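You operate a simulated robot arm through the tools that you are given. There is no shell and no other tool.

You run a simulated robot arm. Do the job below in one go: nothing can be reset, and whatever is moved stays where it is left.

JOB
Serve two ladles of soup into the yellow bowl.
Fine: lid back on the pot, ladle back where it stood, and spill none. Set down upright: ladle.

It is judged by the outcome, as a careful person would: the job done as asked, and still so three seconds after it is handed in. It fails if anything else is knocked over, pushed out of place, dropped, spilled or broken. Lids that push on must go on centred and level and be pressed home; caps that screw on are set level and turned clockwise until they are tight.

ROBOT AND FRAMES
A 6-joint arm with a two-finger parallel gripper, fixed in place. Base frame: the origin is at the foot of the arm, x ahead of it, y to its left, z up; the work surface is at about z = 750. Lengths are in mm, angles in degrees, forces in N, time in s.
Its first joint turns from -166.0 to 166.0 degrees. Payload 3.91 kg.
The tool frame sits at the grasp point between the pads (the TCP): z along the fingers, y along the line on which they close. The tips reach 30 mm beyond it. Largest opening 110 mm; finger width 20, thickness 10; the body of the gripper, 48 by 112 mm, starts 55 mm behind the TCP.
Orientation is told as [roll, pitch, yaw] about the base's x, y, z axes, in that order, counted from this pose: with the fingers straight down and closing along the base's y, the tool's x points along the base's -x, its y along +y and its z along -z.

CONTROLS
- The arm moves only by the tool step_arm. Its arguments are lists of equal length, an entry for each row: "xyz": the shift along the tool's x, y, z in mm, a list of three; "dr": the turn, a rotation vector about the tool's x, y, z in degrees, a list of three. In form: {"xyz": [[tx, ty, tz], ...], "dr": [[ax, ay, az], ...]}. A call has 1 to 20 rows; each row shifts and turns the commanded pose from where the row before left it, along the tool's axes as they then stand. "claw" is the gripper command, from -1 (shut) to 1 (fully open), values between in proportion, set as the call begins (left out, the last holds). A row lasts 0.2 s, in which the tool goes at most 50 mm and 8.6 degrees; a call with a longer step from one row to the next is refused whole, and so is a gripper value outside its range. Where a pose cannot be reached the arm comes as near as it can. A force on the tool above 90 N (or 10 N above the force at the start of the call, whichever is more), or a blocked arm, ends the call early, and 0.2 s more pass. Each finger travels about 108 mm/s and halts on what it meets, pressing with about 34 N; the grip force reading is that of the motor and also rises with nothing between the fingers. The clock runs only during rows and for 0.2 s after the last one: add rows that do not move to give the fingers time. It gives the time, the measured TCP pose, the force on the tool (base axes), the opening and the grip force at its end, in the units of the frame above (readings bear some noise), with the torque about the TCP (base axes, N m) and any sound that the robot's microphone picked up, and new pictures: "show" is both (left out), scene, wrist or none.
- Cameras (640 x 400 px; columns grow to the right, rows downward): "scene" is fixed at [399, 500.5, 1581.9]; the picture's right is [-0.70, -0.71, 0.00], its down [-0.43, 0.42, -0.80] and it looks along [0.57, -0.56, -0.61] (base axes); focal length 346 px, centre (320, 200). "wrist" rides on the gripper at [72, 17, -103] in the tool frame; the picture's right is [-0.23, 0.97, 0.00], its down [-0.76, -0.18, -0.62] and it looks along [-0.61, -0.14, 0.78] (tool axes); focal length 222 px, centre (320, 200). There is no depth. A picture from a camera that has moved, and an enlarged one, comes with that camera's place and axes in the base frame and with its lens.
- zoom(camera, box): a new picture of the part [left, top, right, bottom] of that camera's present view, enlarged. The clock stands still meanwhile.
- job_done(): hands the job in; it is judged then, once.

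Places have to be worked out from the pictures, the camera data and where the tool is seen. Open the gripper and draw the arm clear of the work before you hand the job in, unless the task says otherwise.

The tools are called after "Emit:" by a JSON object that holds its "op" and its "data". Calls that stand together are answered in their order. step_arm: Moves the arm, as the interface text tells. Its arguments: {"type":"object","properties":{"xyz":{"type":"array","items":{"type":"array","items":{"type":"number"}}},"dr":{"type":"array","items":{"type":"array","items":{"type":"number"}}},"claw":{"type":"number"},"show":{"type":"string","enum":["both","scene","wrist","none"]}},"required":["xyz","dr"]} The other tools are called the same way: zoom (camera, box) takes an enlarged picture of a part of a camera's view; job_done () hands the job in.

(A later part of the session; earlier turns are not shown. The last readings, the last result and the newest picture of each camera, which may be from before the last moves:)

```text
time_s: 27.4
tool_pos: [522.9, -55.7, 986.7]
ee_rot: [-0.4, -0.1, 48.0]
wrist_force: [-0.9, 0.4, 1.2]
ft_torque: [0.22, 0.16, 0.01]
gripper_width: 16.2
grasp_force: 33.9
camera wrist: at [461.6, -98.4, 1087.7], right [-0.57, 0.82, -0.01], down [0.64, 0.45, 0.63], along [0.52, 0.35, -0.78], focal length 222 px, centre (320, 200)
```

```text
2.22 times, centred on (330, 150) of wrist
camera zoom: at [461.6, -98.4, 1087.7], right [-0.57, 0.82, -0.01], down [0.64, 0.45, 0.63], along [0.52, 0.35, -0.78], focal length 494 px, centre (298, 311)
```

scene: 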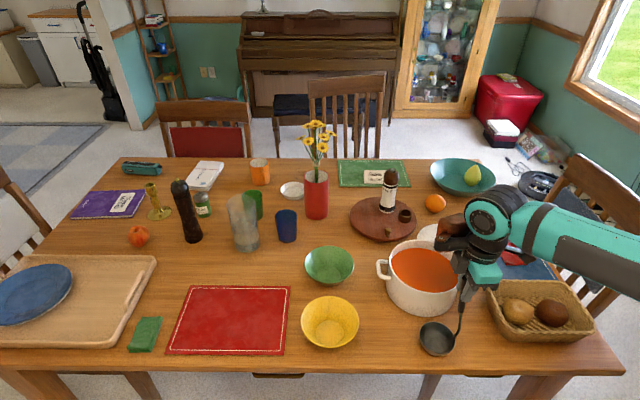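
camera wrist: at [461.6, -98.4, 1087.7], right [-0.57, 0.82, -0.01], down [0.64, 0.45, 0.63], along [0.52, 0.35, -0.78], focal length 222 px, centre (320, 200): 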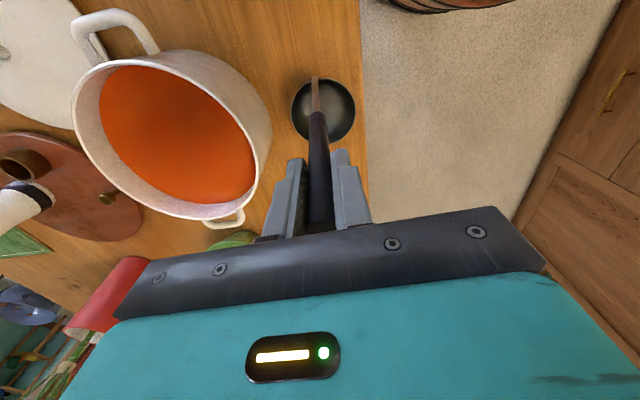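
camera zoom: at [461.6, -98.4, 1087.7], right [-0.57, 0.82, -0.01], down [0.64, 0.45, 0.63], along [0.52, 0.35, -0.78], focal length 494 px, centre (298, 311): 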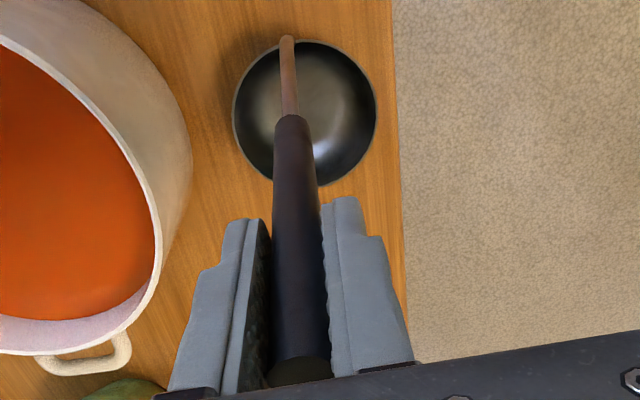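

Grip closed at 16 mm on the handle. I lift the ladle slowly and check it stays upright.

Emit:
{"op": "step_arm", "data": {"xyz": [[0, 0, -5], [0, 0, -10], [0, 0, -20], [0, 0, -30], [0, 0, -30], [0, 0, -30], [0, 0, -25], [0, 0, -15], [0, 0, 0]], "dr": [[0, 0, 0], [0, 0, 0], [0, 0, 0], [0, 0, 0], [0, 0, 0], [0, 0, 0], [0, 0, 0], [0, 0, 0], [0, 0, 0]]}}

Emit:
{"op": "zoom", "data": {"camera": "scene", "box": [380, 180, 540, 340]}}

Emit:
{"op": "zoom", "data": {"camera": "wrist", "box": [220, 60, 440, 240]}}

```text
time_s: 29.4
tool_pos: [520.9, -55.5, 1150.0]
ee_rot: [-0.4, -0.1, 48.0]
wrist_force: [-0.8, -0.4, -2.0]
ft_torque: [0.0, 0.01, 0.01]
gripper_width: 16.6
grasp_force: 34.0
camera wrist: at [460.1, -97.3, 1252.5], right [-0.57, 0.82, -0.01], down [0.64, 0.45, 0.63], along [0.52, 0.35, -0.78], focal length 222 px, centre (320, 200)
```

scene: 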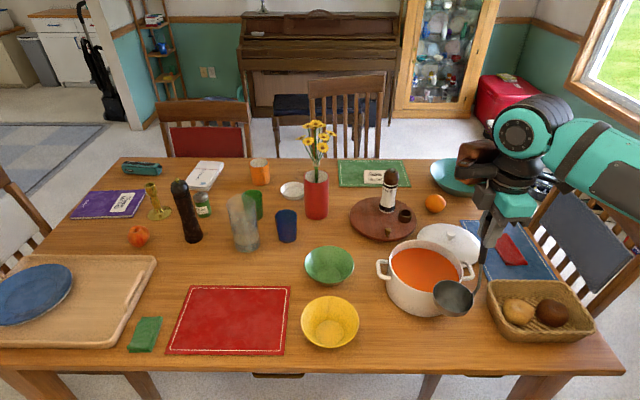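
wrist: 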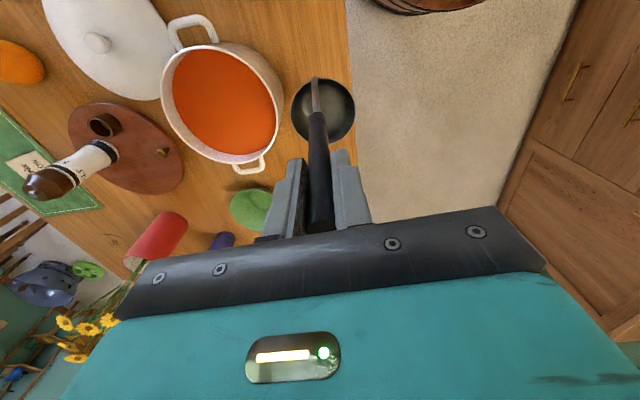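

```text
2.50 times, centred on (460, 260) of scene
camera zoom: at [399.0, 500.5, 1581.9], right [-0.7, -0.71, 0.0], down [-0.43, 0.42, -0.8], along [0.57, -0.56, -0.61], focal length 866 px, centre (-30, 50)
```

zoom: 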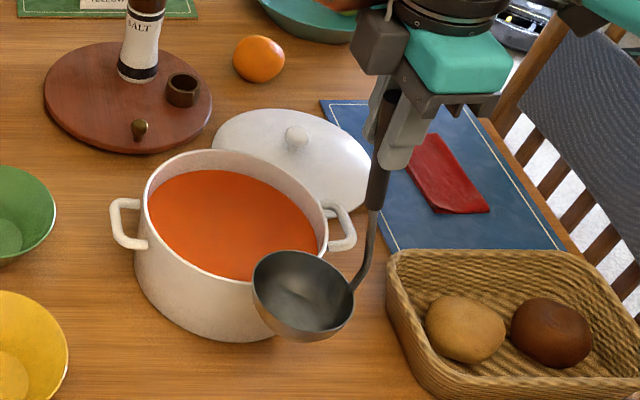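

```text
2.22 times, centred on (330, 150) of wrist
camera zoom: at [460.1, -97.3, 1252.5], right [-0.57, 0.82, -0.01], down [0.64, 0.45, 0.63], along [0.52, 0.35, -0.78], focal length 494 px, centre (298, 311)
```

zoom: 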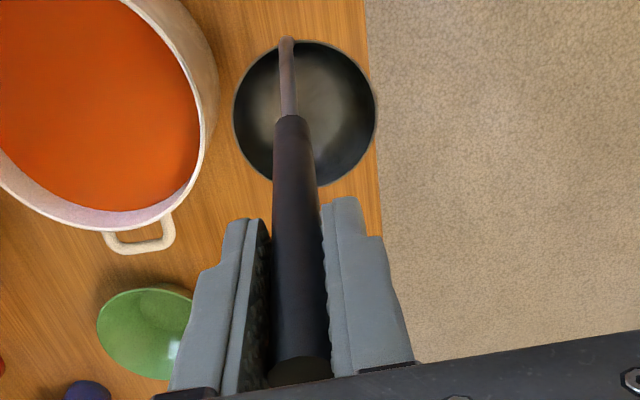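

Ladle is rigid in the grip and upright (bowl centre ≈ (-16,1,192) in the tool frame). Before taking soup I do a dry run: yaw to ~99.5° and move over the yellow bowl at a high level, to check the pouring tilt is reachable.

Emit:
{"op": "step_arm", "data": {"xyz": [[0, 0, 0], [0, 0, 0], [0, 0, 0], [0, 0, 0], [0, 0, 0], [0, 0, 0], [0, 0, 0], [-15.8, -38.5, 0], [-15.8, -38.5, 0], [-15.8, -38.5, 0], [-15.8, -38.5, 0], [-15.8, -38.5, 0], [-15.8, -38.5, 0], [-15.8, -38.5, 0], [-15.8, -38.5, 0], [0, 0, 0], [0, 0, 0]], "dr": [[0, 0, -7.36], [0, 0, -7.36], [0, 0, -7.36], [0, 0, -7.36], [0, 0, -7.36], [0, 0, -7.36], [0, 0, -7.36], [0, 0, 0], [0, 0, 0], [0, 0, 0], [0, 0, 0], [0, 0, 0], [0, 0, 0], [0, 0, 0], [0, 0, 0], [0, 0, 0], [0, 0, 0]]}}

```text
time_s: 33.0
tool_pos: [804.5, 119.2, 1151.9]
ee_rot: [-0.3, 0.4, 99.5]
wrist_force: [-0.1, -0.8, -1.3]
ft_torque: [-0.06, 0.03, 0.0]
gripper_width: 16.5
grasp_force: 34.3
camera wrist: at [799.7, 45.5, 1254.0], right [-1.0, 0.06, -0.01], down [0.05, 0.78, 0.62], along [0.04, 0.62, -0.78], focal length 222 px, centre (320, 200)
```

scene: 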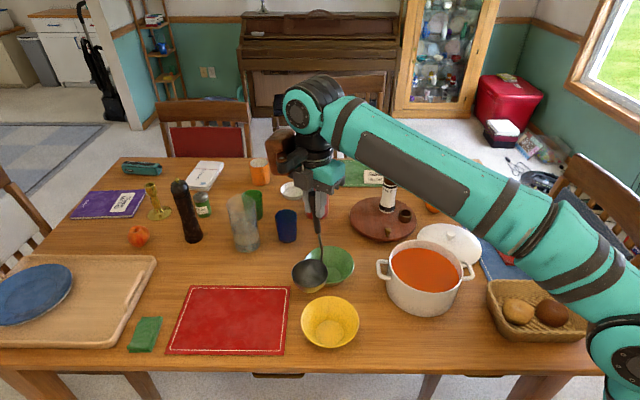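
wrist: 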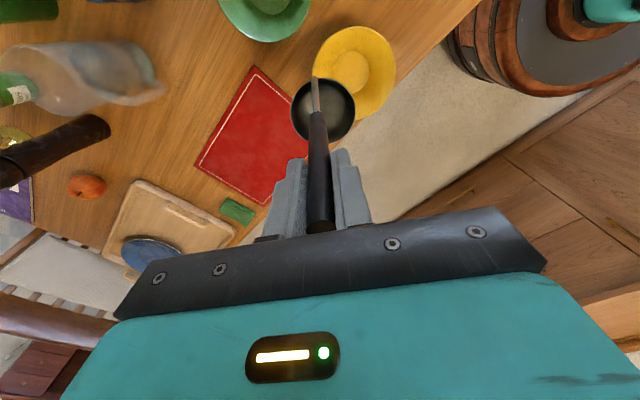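

Reached. Now I dry-tilt about the lip in 8° steps, first 40°, to verify the arm follows.

Emit:
{"op": "step_arm", "data": {"xyz": [[0, 27.1, -4.2], [0, 27.1, -4.2], [0, 27.1, -4.2], [0, 27.1, -4.2], [0, 27.1, -4.2], [0, 0, 0]], "dr": [[8, 0, 0], [8, 0, 0], [8, 0, 0], [8, 0, 0], [8, 0, 0], [0, 0, 0]]}}

```text
time_s: 34.4
tool_pos: [671.3, 95.7, 1135.1]
ee_rot: [-40.4, 0.4, 99.5]
wrist_force: [0.4, 0.5, -1.8]
ft_torque: [-0.09, 0.17, 0.02]
gripper_width: 16.3
grasp_force: 33.7
camera wrist: at [606.0, 13.2, 1201.4], right [-0.77, 0.1, -0.63], down [-0.39, 0.71, 0.59], along [0.51, 0.7, -0.51], focal length 222 px, centre (320, 200)
```

scene: 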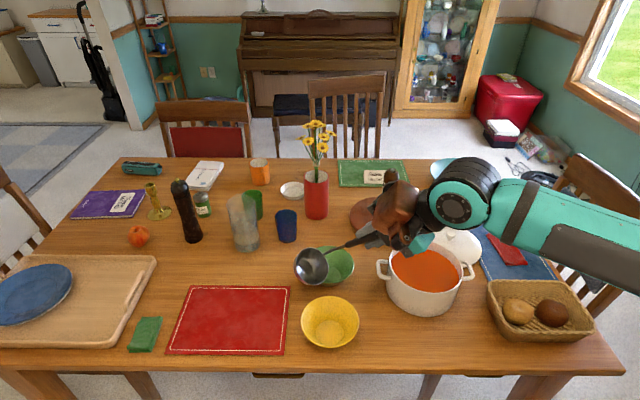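
wrist: 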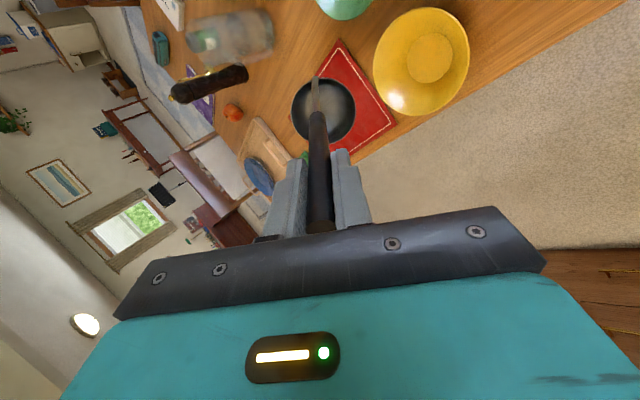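

The arm follows precisely. I continue the dry tilt to 80°.

Emit:
{"op": "step_arm", "data": {"xyz": [[0, 27.1, -4.2], [0, 27.1, -4.2], [0, 27.1, -4.2], [0, 27.1, -4.2], [0, 27.1, -4.2], [0, 0, 0]], "dr": [[8, 0, 0], [8, 0, 0], [8, 0, 0], [8, 0, 0], [8, 0, 0], [0, 0, 0]]}}

Emit:
{"op": "zoom", "data": {"camera": "scene", "box": [260, 160, 460, 360]}}

```text
time_s: 35.8
tool_pos: [582.5, 82.6, 1035.3]
ee_rot: [-80.3, 0.3, 99.4]
wrist_force: [0.6, -0.3, -1.6]
ft_torque: [-0.05, 0.28, 0.02]
gripper_width: 16.1
grasp_force: 33.7
camera wrist: at [491.9, -6.1, 1034.2], right [-0.2, 0.19, -0.96], down [-0.7, 0.66, 0.28], along [0.68, 0.73, 0.01], focal length 222 px, centre (320, 200)
```

scene: 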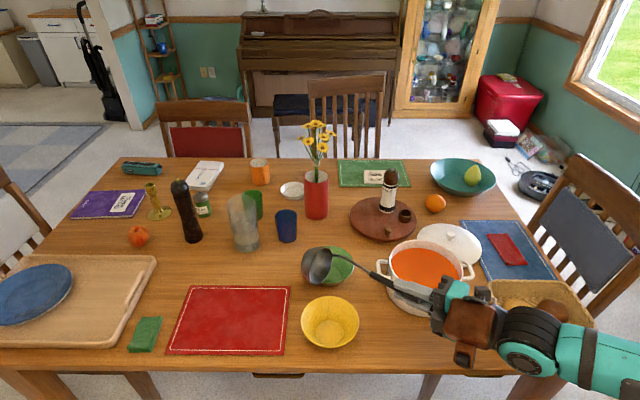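
wrist: 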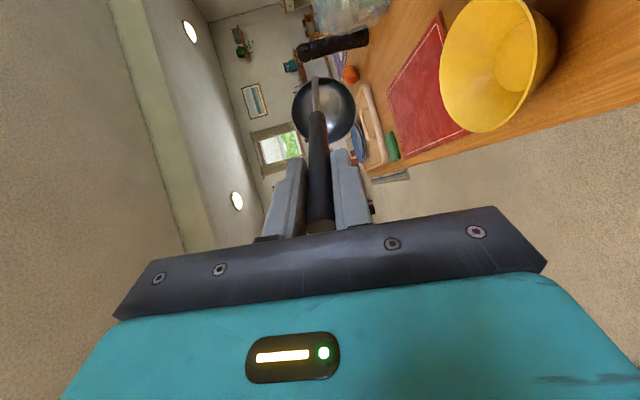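

```text
2.00 times, centred on (360, 260) of scene
camera zoom: at [399.0, 500.5, 1581.9], right [-0.7, -0.71, 0.0], down [-0.43, 0.42, -0.8], along [0.57, -0.56, -0.61], focal length 693 px, centre (240, 80)
```

zoom: 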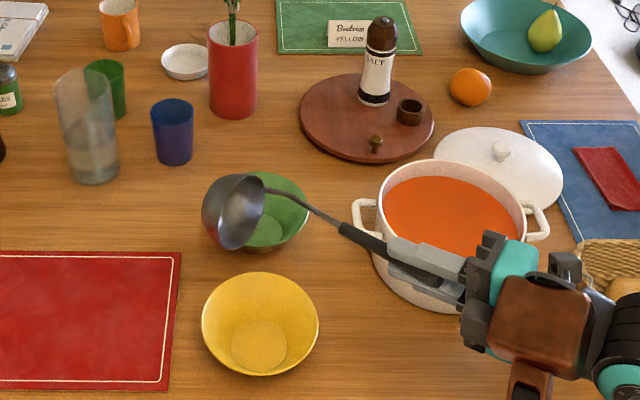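

80° tilt is reachable. I test the actual pour height by lowering 85 mm in this tilted pose (lip ≈ z 870).

Emit:
{"op": "step_arm", "data": {"xyz": [[0, 27.9, 4.9], [0, 27.9, 4.9], [0, 27.9, 4.9], [0, 0, 0]], "dr": [[0, 0, 0], [0, 0, 0], [0, 0, 0], [0, 0, 0]]}}

Emit:
{"op": "zoom", "data": {"camera": "scene", "box": [260, 180, 480, 390]}}

```text
time_s: 36.8
tool_pos: [582.9, 81.3, 949.4]
ee_rot: [-80.3, 0.4, 99.5]
wrist_force: [-0.8, -0.1, -0.6]
ft_torque: [-0.08, 0.3, -0.01]
gripper_width: 16.5
grasp_force: 34.2
camera wrist: at [492.4, -6.3, 949.2], right [-0.2, 0.19, -0.96], down [-0.7, 0.66, 0.28], along [0.68, 0.73, 0.01], focal length 222 px, centre (320, 200)
```

scene: 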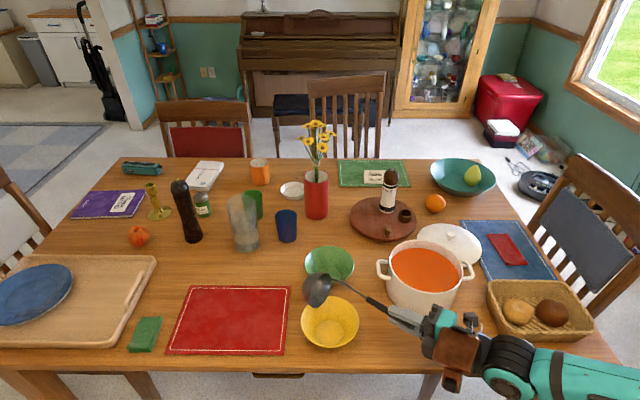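
wrist: 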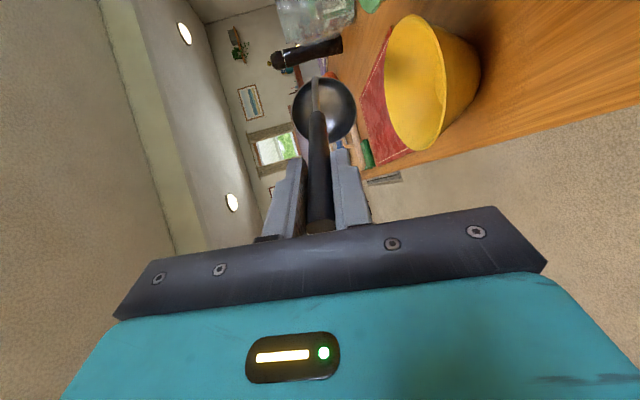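

```text
1.90 times, centred on (370, 285) of scene
camera zoom: at [399.0, 500.5, 1581.9], right [-0.7, -0.71, 0.0], down [-0.43, 0.42, -0.8], along [0.57, -0.56, -0.61], focal length 660 px, centre (225, 38)
```

zoom: 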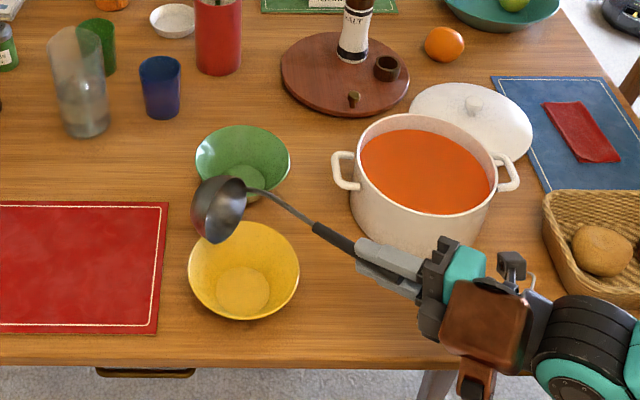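

I zoom in to verify the lip's place over the yellow bowl.

Emit:
{"op": "zoom", "data": {"camera": "scene", "box": [290, 255, 370, 355]}}

Emit:
{"op": "zoom", "data": {"camera": "wrist", "box": [270, 0, 500, 170]}}

```text
4.00 times, centred on (330, 305) of scene
camera zoom: at [399.0, 500.5, 1581.9], right [-0.7, -0.71, 0.0], down [-0.43, 0.42, -0.8], along [0.57, -0.56, -0.61], focal length 1386 px, centre (280, -220)
```

zoom: 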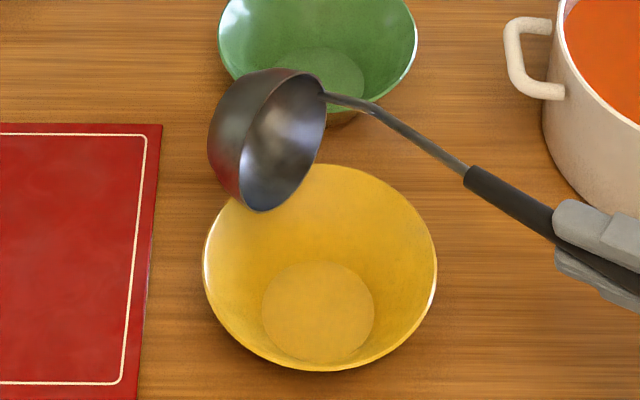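

```text
2.35 times, centred on (385, 85) of wrist
camera zoom: at [492.4, -6.3, 949.2], right [-0.2, 0.19, -0.96], down [-0.7, 0.66, 0.28], along [0.68, 0.73, 0.01], focal length 523 px, centre (167, 471)
```

zoom: 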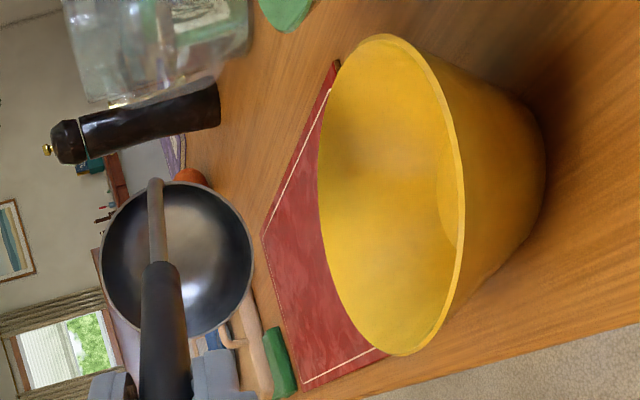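

Lip sits ≈18 mm past the bowl centre and ~60 mm above the rim, as planned. I reverse the dry run: raise and un-tilt.

Emit:
{"op": "step_arm", "data": {"xyz": [[0, -27.9, -4.9], [0, -27.9, -4.9], [0, -27.9, -4.9], [0, -26.3, 7.9], [0, -26.3, 7.9], [0, -26.3, 7.9], [0, -26.3, 7.9], [0, -26.3, 7.9], [0, -26.3, 7.9], [0, -26.3, 7.9], [0, -26.3, 7.9], [0, -26.3, 7.9], [0, -26.3, 7.9], [0, 0, 0]], "dr": [[0, 0, 0], [0, 0, 0], [0, 0, 0], [-8, 0, 0], [-8, 0, 0], [-8, 0, 0], [-8, 0, 0], [-8, 0, 0], [-8, 0, 0], [-8, 0, 0], [-8, 0, 0], [-8, 0, 0], [-8, 0, 0], [0, 0, 0]], "show": "none"}}

```text
time_s: 39.8
tool_pos: [804.2, 120.9, 1151.2]
ee_rot: [-0.3, 0.3, 99.6]
wrist_force: [0.3, -0.8, -2.2]
ft_torque: [0.0, 0.01, -0.02]
gripper_width: 16.4
grasp_force: 33.8
```

Back upright. Now I carry the empty ladle above the pot centre.

Emit:
{"op": "step_arm", "data": {"xyz": [[28.0, 18.4, 0], [28.0, 18.4, 0], [28.0, 18.4, 0], [28.0, 18.4, 0], [28.0, 18.4, 0], [28.0, 18.4, 0], [28.0, 18.4, 0], [28.0, 18.4, 0], [28.0, 18.4, 0], [28.0, 18.4, 0], [0, 0, 0], [0, 0, 0]], "dr": [[0, 0, 0], [0, 0, 0], [0, 0, 0], [0, 0, 0], [0, 0, 0], [0, 0, 0], [0, 0, 0], [0, 0, 0], [0, 0, 0], [0, 0, 0], [0, 0, 0], [0, 0, 0]]}}

Emit:
{"op": "zoom", "data": {"camera": "scene", "box": [370, 200, 490, 330]}}

Emit:
{"op": "zoom", "data": {"camera": "wrist", "box": [220, 0, 460, 200]}}

```text
time_s: 42.4
tool_pos: [669.7, -186.7, 1151.7]
ee_rot: [-0.4, 0.3, 99.5]
wrist_force: [0.7, -0.2, -1.9]
ft_torque: [-0.01, 0.01, -0.02]
gripper_width: 16.4
grasp_force: 34.3
camera wrist: at [664.2, -259.9, 1255.4], right [-1.0, 0.06, -0.01], down [0.05, 0.78, 0.62], along [0.04, 0.62, -0.78], focal length 222 px, centre (320, 200)
```

scene: 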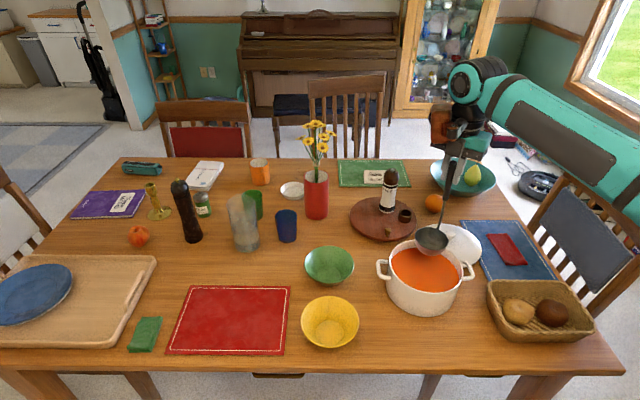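
wrist: 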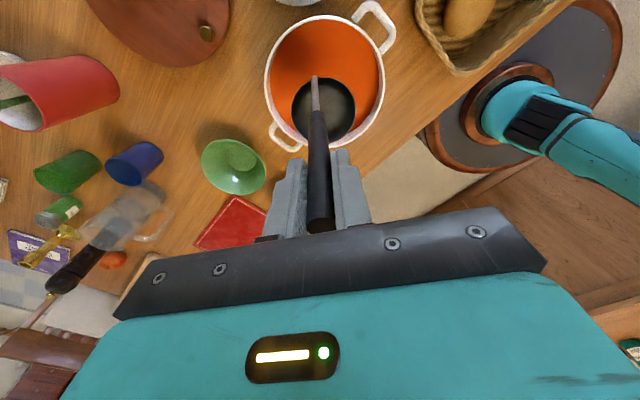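

```text
3.08 times, centred on (430, 265) of scene
camera zoom: at [399.0, 500.5, 1581.9], right [-0.7, -0.71, 0.0], down [-0.43, 0.42, -0.8], along [0.57, -0.56, -0.61], focal length 1066 px, centre (-18, 0)
```

zoom: 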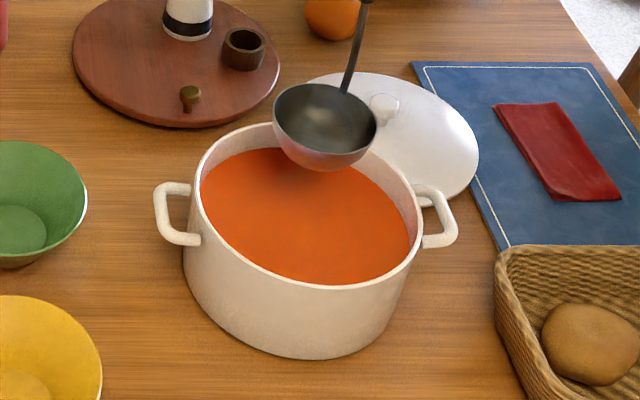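

```text
2.00 times, centred on (340, 100) of wrist
camera zoom: at [664.2, -259.9, 1255.4], right [-1.0, 0.06, -0.01], down [0.05, 0.78, 0.62], along [0.04, 0.62, -0.78], focal length 444 px, centre (280, 400)
```

zoom: 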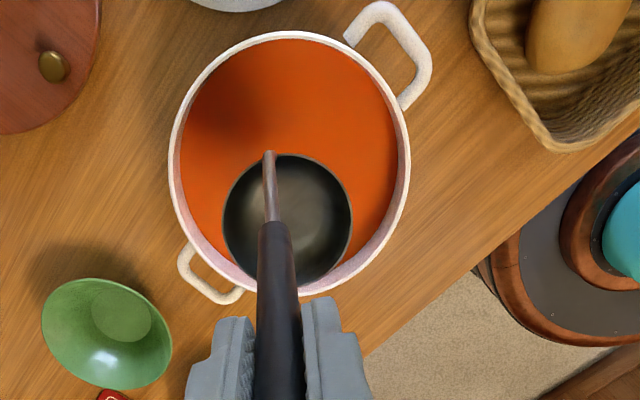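

Ladle bowl is centred over the pot; the soup surface is around z≈828 and the pot rim ≈860. I lower slowly until the ladle rim is ~13 mm under the surface (TCP z≈1007).

Emit:
{"op": "step_arm", "data": {"xyz": [[0, 0, 15], [0, 0, 20], [0, 0, 20], [0, 0, 20], [0, 0, 15], [0, 0, 8], [0, 0, 6], [0, 0, 6], [0, 0, 6], [0, 0, 6], [0, 0, 6], [0, 0, 6], [0, 0, 0]], "dr": [[0, 0, 0], [0, 0, 0], [0, 0, 0], [0, 0, 0], [0, 0, 0], [0, 0, 0], [0, 0, 0], [0, 0, 0], [0, 0, 0], [0, 0, 0], [0, 0, 0], [0, 0, 0], [0, 0, 0]]}}

Emit:
{"op": "zoom", "data": {"camera": "scene", "box": [370, 200, 490, 330]}}

Emit:
{"op": "zoom", "data": {"camera": "wrist", "box": [220, 0, 460, 200]}}

```text
time_s: 45.2
tool_pos: [669.8, -187.8, 1019.6]
ee_rot: [-0.4, 0.3, 99.6]
wrist_force: [0.5, 0.6, -1.7]
ft_torque: [-0.05, -0.02, 0.01]
gripper_width: 16.6
grasp_force: 34.1
camera wrist: at [665.0, -260.8, 1120.9], right [-1.0, 0.06, -0.01], down [0.05, 0.78, 0.62], along [0.04, 0.62, -0.78], focal length 222 px, centre (320, 200)
```

scene: 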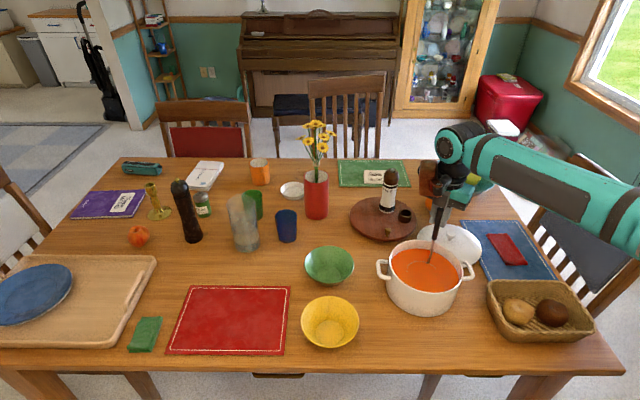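
wrist: 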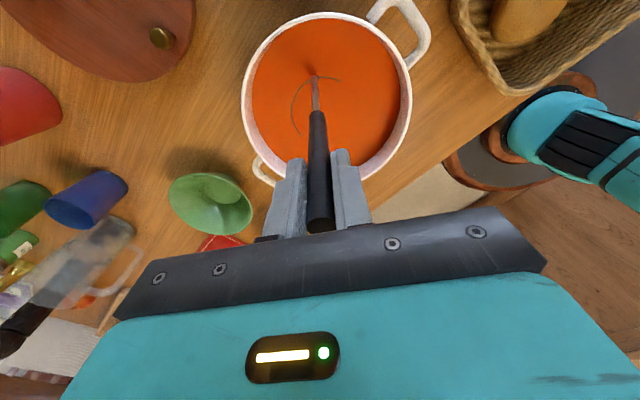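

```text
3.08 times, centred on (430, 265) of scene
camera zoom: at [399.0, 500.5, 1581.9], right [-0.7, -0.71, 0.0], down [-0.43, 0.42, -0.8], along [0.57, -0.56, -0.61], focal length 1066 px, centre (-18, 0)
```

zoom: 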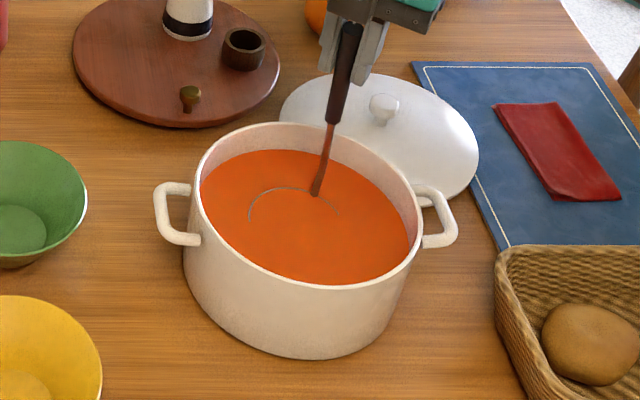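

```text
2.00 times, centred on (340, 100) of wrist
camera zoom: at [665.0, -260.8, 1120.9], right [-1.0, 0.06, -0.01], down [0.05, 0.78, 0.62], along [0.04, 0.62, -0.78], focal length 444 px, centre (280, 400)
```

zoom: 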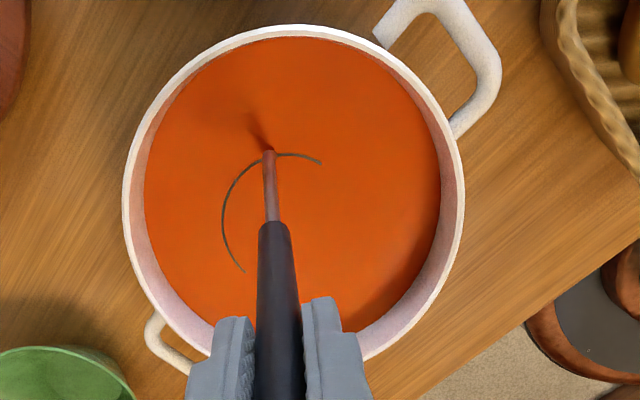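

The ladle rim is just breaking the surface and it is filling. I submerge 10 mm more, pause, then raise slowly out of the soup.

Emit:
{"op": "step_arm", "data": {"xyz": [[0, 0, 4], [0, 0, 4], [0, 0, 3], [0, 0, 0], [0, 0, 0], [0, 0, 0], [0, 0, -2], [0, 0, -3], [0, 0, -4], [0, 0, -4], [0, 0, -4], [0, 0, -4], [0, 0, -4], [0, 0, -4], [0, 0, -3], [0, 0, -2], [0, 0, -1], [0, 0, 0], [0, 0, 0]], "dr": [[0, 0, 0], [0, 0, 0], [0, 0, 0], [0, 0, 0], [0, 0, 0], [0, 0, 0], [0, 0, 0], [0, 0, 0], [0, 0, 0], [0, 0, 0], [0, 0, 0], [0, 0, 0], [0, 0, 0], [0, 0, 0], [0, 0, 0], [0, 0, 0], [0, 0, 0], [0, 0, 0], [0, 0, 0]]}}

Emit:
{"op": "zoom", "data": {"camera": "scene", "box": [370, 200, 490, 330]}}

Emit:
{"op": "zoom", "data": {"camera": "wrist", "box": [220, 0, 460, 200]}}

```text
time_s: 49.2
tool_pos: [669.0, -187.4, 1042.7]
ee_rot: [-0.4, 0.3, 99.5]
wrist_force: [0.2, -0.3, -1.1]
ft_torque: [0.02, -0.02, 0.03]
gripper_width: 16.4
grasp_force: 34.1
camera wrist: at [665.0, -260.4, 1145.2], right [-1.0, 0.06, -0.01], down [0.05, 0.78, 0.62], along [0.04, 0.62, -0.78], focal length 222 px, centre (320, 200)
```

scene: 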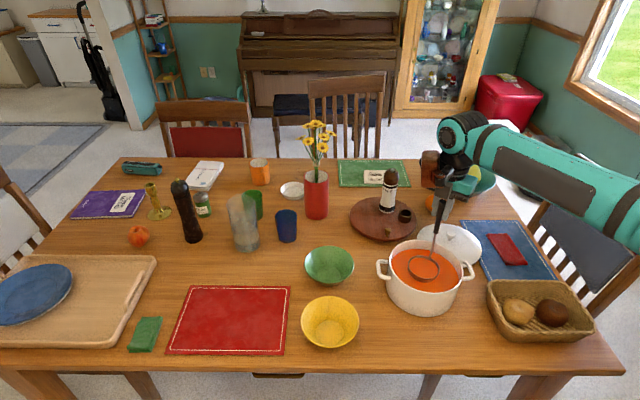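
wrist: 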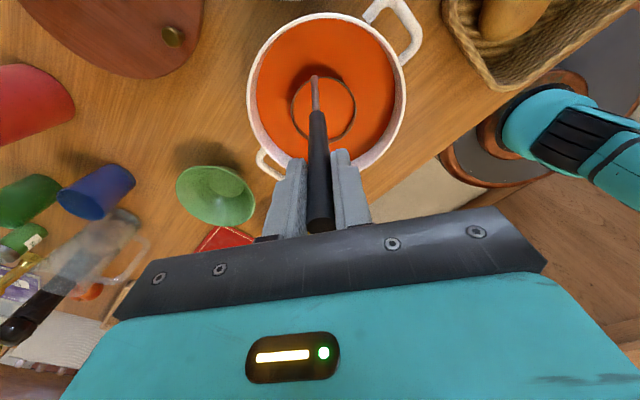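

```text
3.08 times, centred on (430, 265) of scene
camera zoom: at [399.0, 500.5, 1581.9], right [-0.7, -0.71, 0.0], down [-0.43, 0.42, -0.8], along [0.57, -0.56, -0.61], focal length 1066 px, centre (-18, 0)
```

zoom: 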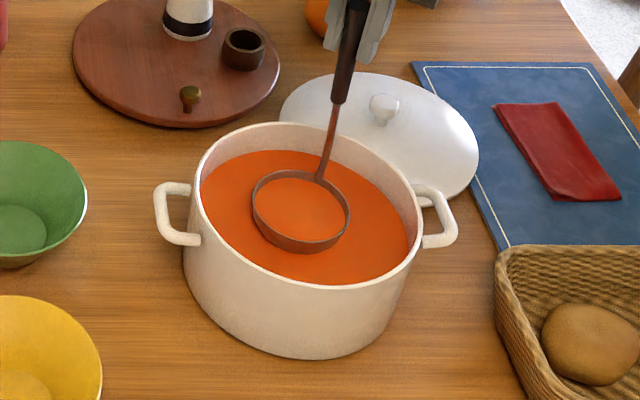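

```text
2.00 times, centred on (340, 100) of wrist
camera zoom: at [665.0, -260.4, 1145.2], right [-1.0, 0.06, -0.01], down [0.05, 0.78, 0.62], along [0.04, 0.62, -0.78], focal length 444 px, centre (280, 400)
```

zoom: 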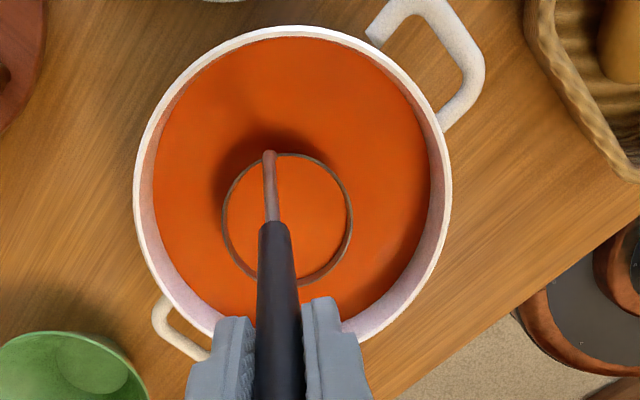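

The ladle holds soup with its level just under its rim. I raise it slowly clear of the pot, letting drips fall, and pause.

Emit:
{"op": "step_arm", "data": {"xyz": [[0, 0, -2], [0, 0, -4], [0, 0, -6], [0, 0, -7], [0, 0, -8], [0, 0, -8], [0, 0, -8], [0, 0, -8], [0, 0, -8], [0, 0, -8], [0, 0, -7], [0, 0, -5], [0, 0, -3], [0, 0, -1], [0, 0, 0], [0, 0, 0], [0, 0, 0], [0, 0, 0], [0, 0, 0]], "dr": [[0, 0, 0], [0, 0, 0], [0, 0, 0], [0, 0, 0], [0, 0, 0], [0, 0, 0], [0, 0, 0], [0, 0, 0], [0, 0, 0], [0, 0, 0], [0, 0, 0], [0, 0, 0], [0, 0, 0], [0, 0, 0], [0, 0, 0], [0, 0, 0], [0, 0, 0], [0, 0, 0], [0, 0, 0]]}}

Emit:
{"op": "zoom", "data": {"camera": "scene", "box": [370, 190, 490, 320]}}

Emit:
{"op": "zoom", "data": {"camera": "wrist", "box": [220, 0, 460, 200]}}

```text
time_s: 53.2
tool_pos: [669.0, -187.3, 1125.7]
ee_rot: [-0.4, 0.3, 99.6]
wrist_force: [-0.3, 0.6, -1.1]
ft_torque: [-0.05, -0.01, -0.01]
gripper_width: 16.4
grasp_force: 33.9
camera wrist: at [664.5, -260.1, 1227.9], right [-1.0, 0.06, -0.01], down [0.05, 0.78, 0.62], along [0.04, 0.62, -0.78], focal length 222 px, centre (320, 200)
```

scene: 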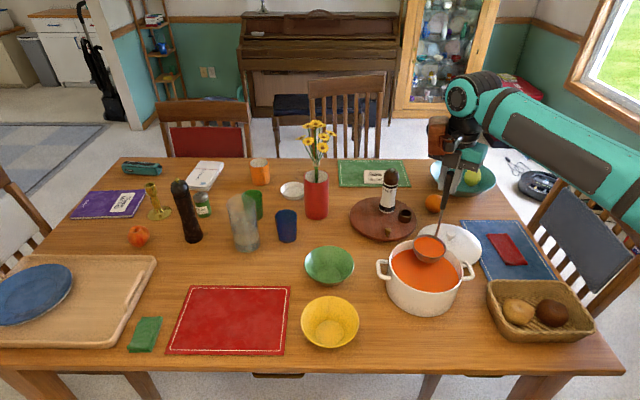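
wrist: 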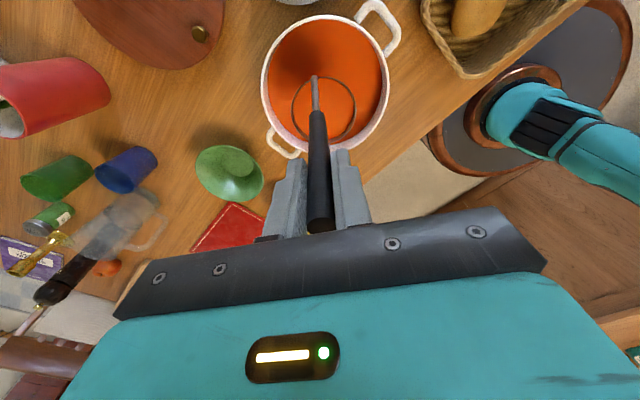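

```text
3.08 times, centred on (430, 255) of scene
camera zoom: at [399.0, 500.5, 1581.9], right [-0.7, -0.71, 0.0], down [-0.43, 0.42, -0.8], along [0.57, -0.56, -0.61], focal length 1066 px, centre (-18, 31)
```

zoom: 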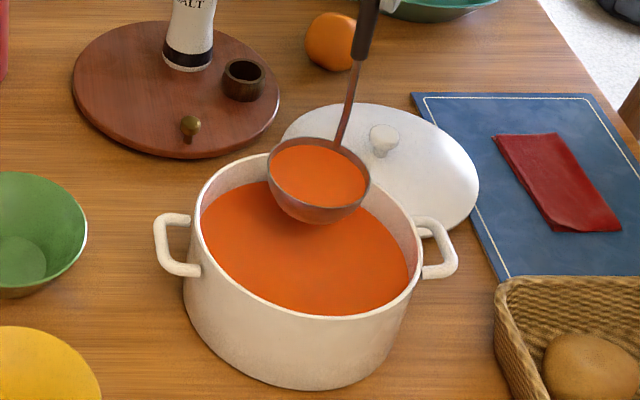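

```text
2.00 times, centred on (340, 100) of wrist
camera zoom: at [664.5, -260.1, 1227.9], right [-1.0, 0.06, -0.01], down [0.05, 0.78, 0.62], along [0.04, 0.62, -0.78], focal length 444 px, centre (280, 400)
```

zoom: 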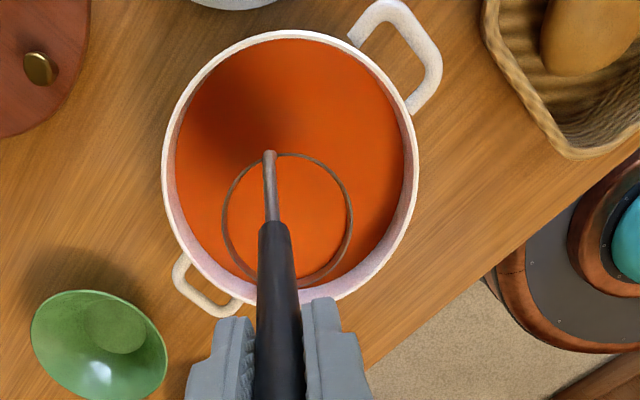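

Full ladle with a few mm of freeboard. I carry it gently with ramped speed toward the yellow bowl, in two halves.

Emit:
{"op": "step_arm", "data": {"xyz": [[-2.5, -1.6, 0], [-5.0, -3.3, 0], [-7.5, -4.9, 0], [-10.0, -6.6, 0], [-11.3, -7.4, 0], [-11.3, -7.4, 0], [-11.3, -7.4, 0], [-11.3, -7.4, 0], [-11.3, -7.4, 0], [-11.3, -7.4, 0], [-11.3, -7.4, 0], [-11.3, -7.4, 0], [-10.0, -6.6, 0], [-7.5, -4.9, 0], [-5.0, -3.3, 0], [-2.5, -1.6, 0], [0, 0, 0]], "dr": [[0, 0, 0], [0, 0, 0], [0, 0, 0], [0, 0, 0], [0, 0, 0], [0, 0, 0], [0, 0, 0], [0, 0, 0], [0, 0, 0], [0, 0, 0], [0, 0, 0], [0, 0, 0], [0, 0, 0], [0, 0, 0], [0, 0, 0], [0, 0, 0], [0, 0, 0]], "show": "scene"}}

Emit:
{"op": "step_arm", "data": {"xyz": [[-2.5, -1.6, 0], [-5.0, -3.3, 0], [-7.5, -4.9, 0], [-10.0, -6.6, 0], [-11.3, -7.4, 0], [-11.3, -7.4, 0], [-11.3, -7.4, 0], [-11.3, -7.4, 0], [-11.3, -7.4, 0], [-11.3, -7.4, 0], [-11.3, -7.4, 0], [-11.3, -7.4, 0], [-10.0, -6.6, 0], [-7.5, -4.9, 0], [-5.0, -3.3, 0], [-2.5, -1.6, 0], [0, 0, 0]], "dr": [[0, 0, 0], [0, 0, 0], [0, 0, 0], [0, 0, 0], [0, 0, 0], [0, 0, 0], [0, 0, 0], [0, 0, 0], [0, 0, 0], [0, 0, 0], [0, 0, 0], [0, 0, 0], [0, 0, 0], [0, 0, 0], [0, 0, 0], [0, 0, 0], [0, 0, 0]]}}

Emit:
{"op": "zoom", "data": {"camera": "scene", "box": [270, 220, 430, 360]}}

Emit:
{"op": "zoom", "data": {"camera": "wrist", "box": [220, 0, 460, 200]}}

```text
time_s: 56.8
tool_pos: [737.8, -32.3, 1123.8]
ee_rot: [-0.4, 0.3, 99.5]
wrist_force: [0.6, -0.3, -1.6]
ft_torque: [-0.05, 0.0, 0.0]
gripper_width: 16.4
grasp_force: 34.3
```

scene: 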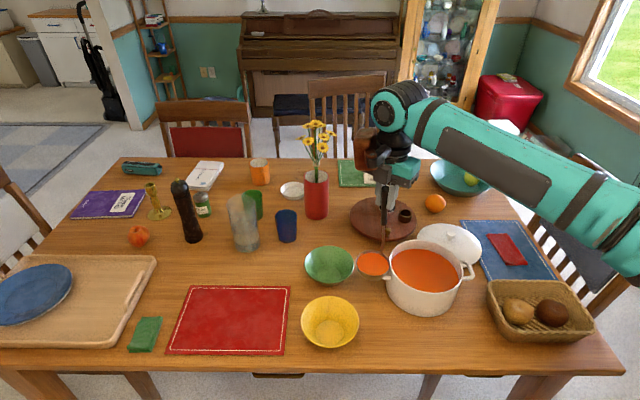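

```text
time_s: 60.4
tool_pos: [804.4, 122.0, 1124.4]
ee_rot: [-0.3, 0.3, 99.5]
wrist_force: [0.0, 0.3, -1.6]
ft_torque: [0.01, -0.01, 0.01]
gripper_width: 16.0
grasp_force: 34.1
camera wrist: at [799.4, 47.7, 1227.4], right [-1.0, 0.06, -0.01], down [0.05, 0.78, 0.62], along [0.04, 0.62, -0.78], focal length 222 px, centre (320, 200)
```

scene: 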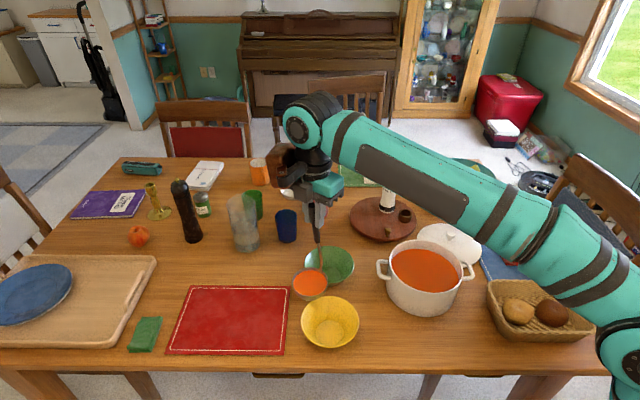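
wrist: 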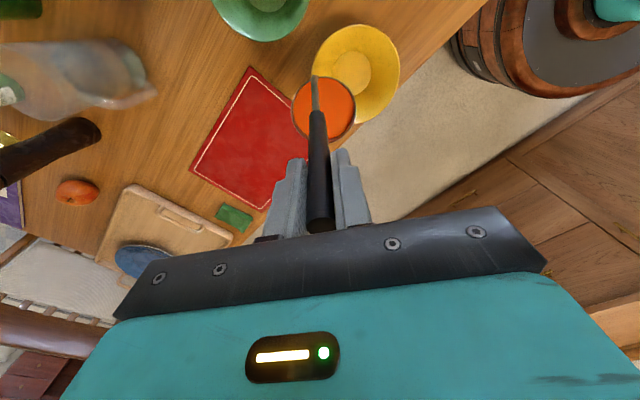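

```text
2.86 times, centred on (350, 290) of scene
camera zoom: at [399.0, 500.5, 1581.9], right [-0.7, -0.71, 0.0], down [-0.43, 0.42, -0.8], along [0.57, -0.56, -0.61], focal length 990 px, centre (234, -57)
```

zoom: 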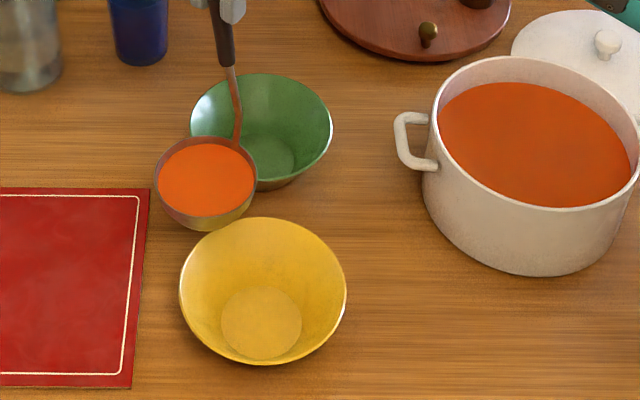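

```text
2.00 times, centred on (340, 100) of wrist
camera zoom: at [799.4, 47.7, 1227.4], right [-1.0, 0.06, -0.01], down [0.05, 0.78, 0.62], along [0.04, 0.62, -0.78], focal length 444 px, centre (280, 400)
```

zoom: 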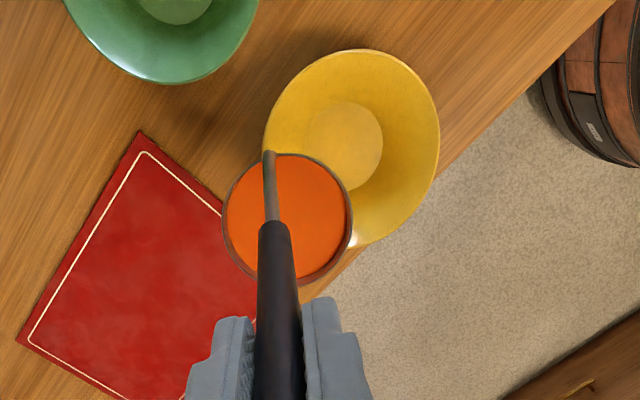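

Ladle is correctly placed beside the bowl axis, full and steady. I lower it gently so the lip is at z≈868 just above the yellow bowl.

Emit:
{"op": "step_arm", "data": {"xyz": [[0, 0, 2], [0, 0, 4], [0, 0, 7], [0, 0, 9], [0, 0, 9], [0, 0, 9], [0, 0, 9], [0, 0, 7], [0, 0, 5], [0, 0, 2], [0, 0, 1], [0, 0, 0], [0, 0, 0]], "dr": [[0, 0, 0], [0, 0, 0], [0, 0, 0], [0, 0, 0], [0, 0, 0], [0, 0, 0], [0, 0, 0], [0, 0, 0], [0, 0, 0], [0, 0, 0], [0, 0, 0], [0, 0, 0], [0, 0, 0]]}}

Emit:
{"op": "zoom", "data": {"camera": "scene", "box": [270, 220, 430, 360]}}

```text
time_s: 63.2
tool_pos: [806.3, 121.2, 1061.5]
ee_rot: [-0.3, 0.2, 99.6]
wrist_force: [0.1, 0.2, -1.4]
ft_torque: [-0.01, 0.02, -0.02]
gripper_width: 16.5
grasp_force: 34.2
camera wrist: at [800.0, 47.2, 1163.7], right [-1.0, 0.06, -0.01], down [0.05, 0.78, 0.62], along [0.04, 0.62, -0.78], focal length 222 px, centre (320, 200)
```

scene: 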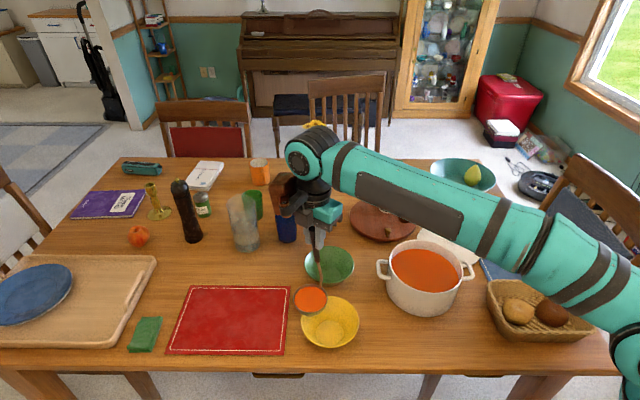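
wrist: 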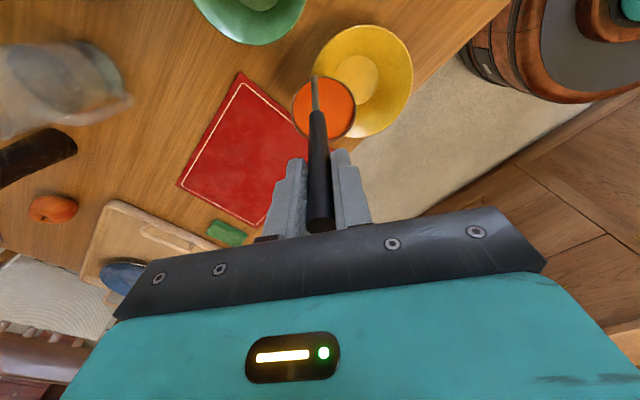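

```text
2.86 times, centred on (350, 290) of scene
camera zoom: at [399.0, 500.5, 1581.9], right [-0.7, -0.71, 0.0], down [-0.43, 0.42, -0.8], along [0.57, -0.56, -0.61], focal length 990 px, centre (234, -57)
```

zoom: 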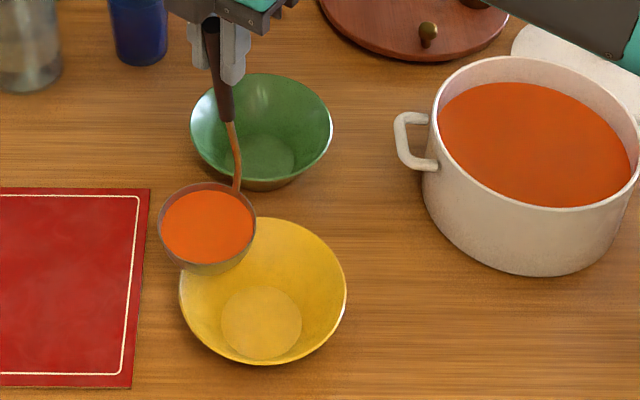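

Positioned. I begin the pour, tilting about the lip 18° in 3° steps, and look.

Emit:
{"op": "step_arm", "data": {"xyz": [[0, 10.1, -2.0], [0, 10.1, -2.0], [0, 10.1, -2.0], [0, 10.1, -2.0], [0, 10.1, -2.0], [0, 10.1, -2.0]], "dr": [[3, 0, 0], [3, 0, 0], [3, 0, 0], [3, 0, 0], [3, 0, 0], [3, 0, 0]], "show": "scene"}}

Emit:
{"op": "zoom", "data": {"camera": "scene", "box": [280, 240, 400, 360]}}

```text
time_s: 64.6
tool_pos: [743.6, 109.9, 1064.7]
ee_rot: [-18.3, 0.3, 99.6]
wrist_force: [0.9, 0.7, -2.6]
ft_torque: [-0.05, 0.13, 0.0]
gripper_width: 16.4
grasp_force: 33.7
```

scene: 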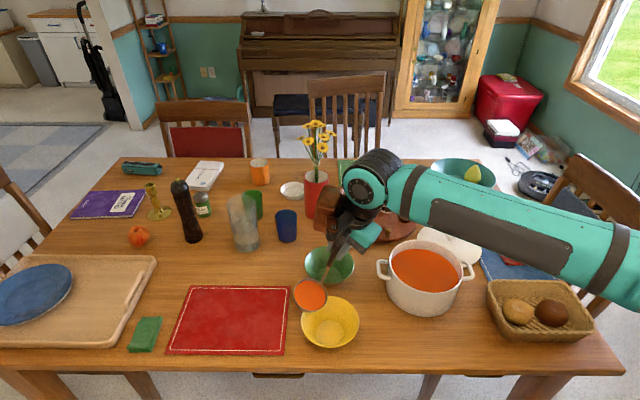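

```text
3.33 times, centred on (340, 300) of scene
camera zoom: at [399.0, 500.5, 1581.9], right [-0.7, -0.71, 0.0], down [-0.43, 0.42, -0.8], along [0.57, -0.56, -0.61], focal length 1155 px, centre (253, -133)
```

zoom: 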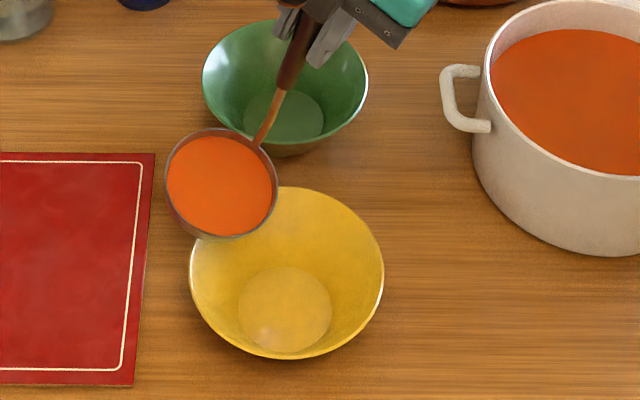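

No flow yet; the lip is over the bowl. I continue tilting 24° more.

Emit:
{"op": "step_arm", "data": {"xyz": [[0, 10.1, -2.0], [0, 10.1, -2.0], [0, 10.1, -2.0], [0, 10.1, -2.0], [0, 10.1, -2.0], [0, 10.1, -2.0], [0, 10.1, -2.0], [0, 10.1, -2.0]], "dr": [[3, 0, 0], [3, 0, 0], [3, 0, 0], [3, 0, 0], [3, 0, 0], [3, 0, 0], [3, 0, 0], [3, 0, 0]], "show": "scene"}}

Emit:
{"op": "zoom", "data": {"camera": "scene", "box": [280, 240, 400, 360]}}

```text
time_s: 66.4
tool_pos: [666.8, 97.6, 1040.4]
ee_rot: [-42.4, 0.3, 99.5]
wrist_force: [0.7, 1.1, -1.2]
ft_torque: [-0.1, 0.21, -0.01]
gripper_width: 16.2
grasp_force: 34.1
```

scene: 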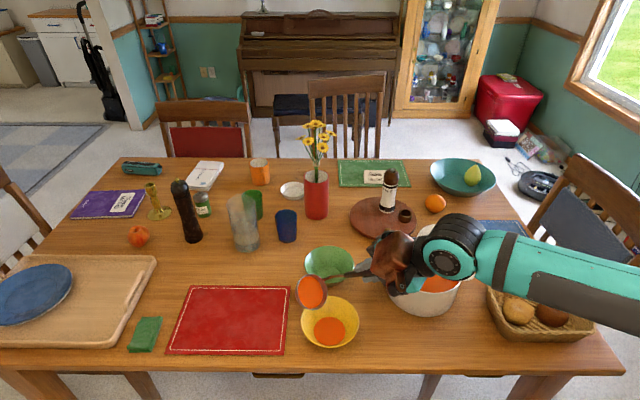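

```text
3.33 times, centred on (340, 300) of scene
camera zoom: at [399.0, 500.5, 1581.9], right [-0.7, -0.71, 0.0], down [-0.43, 0.42, -0.8], along [0.57, -0.56, -0.61], focal length 1155 px, centre (253, -133)
```

zoom: 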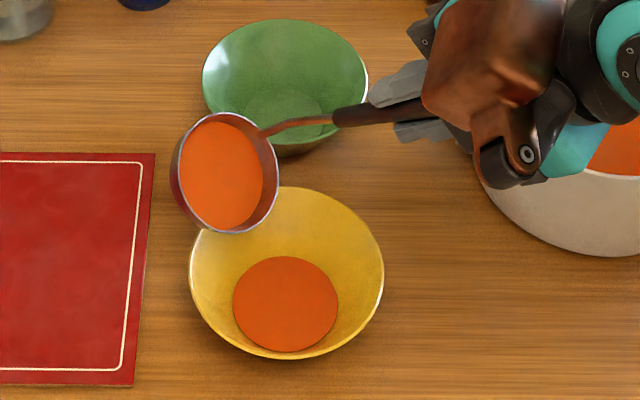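

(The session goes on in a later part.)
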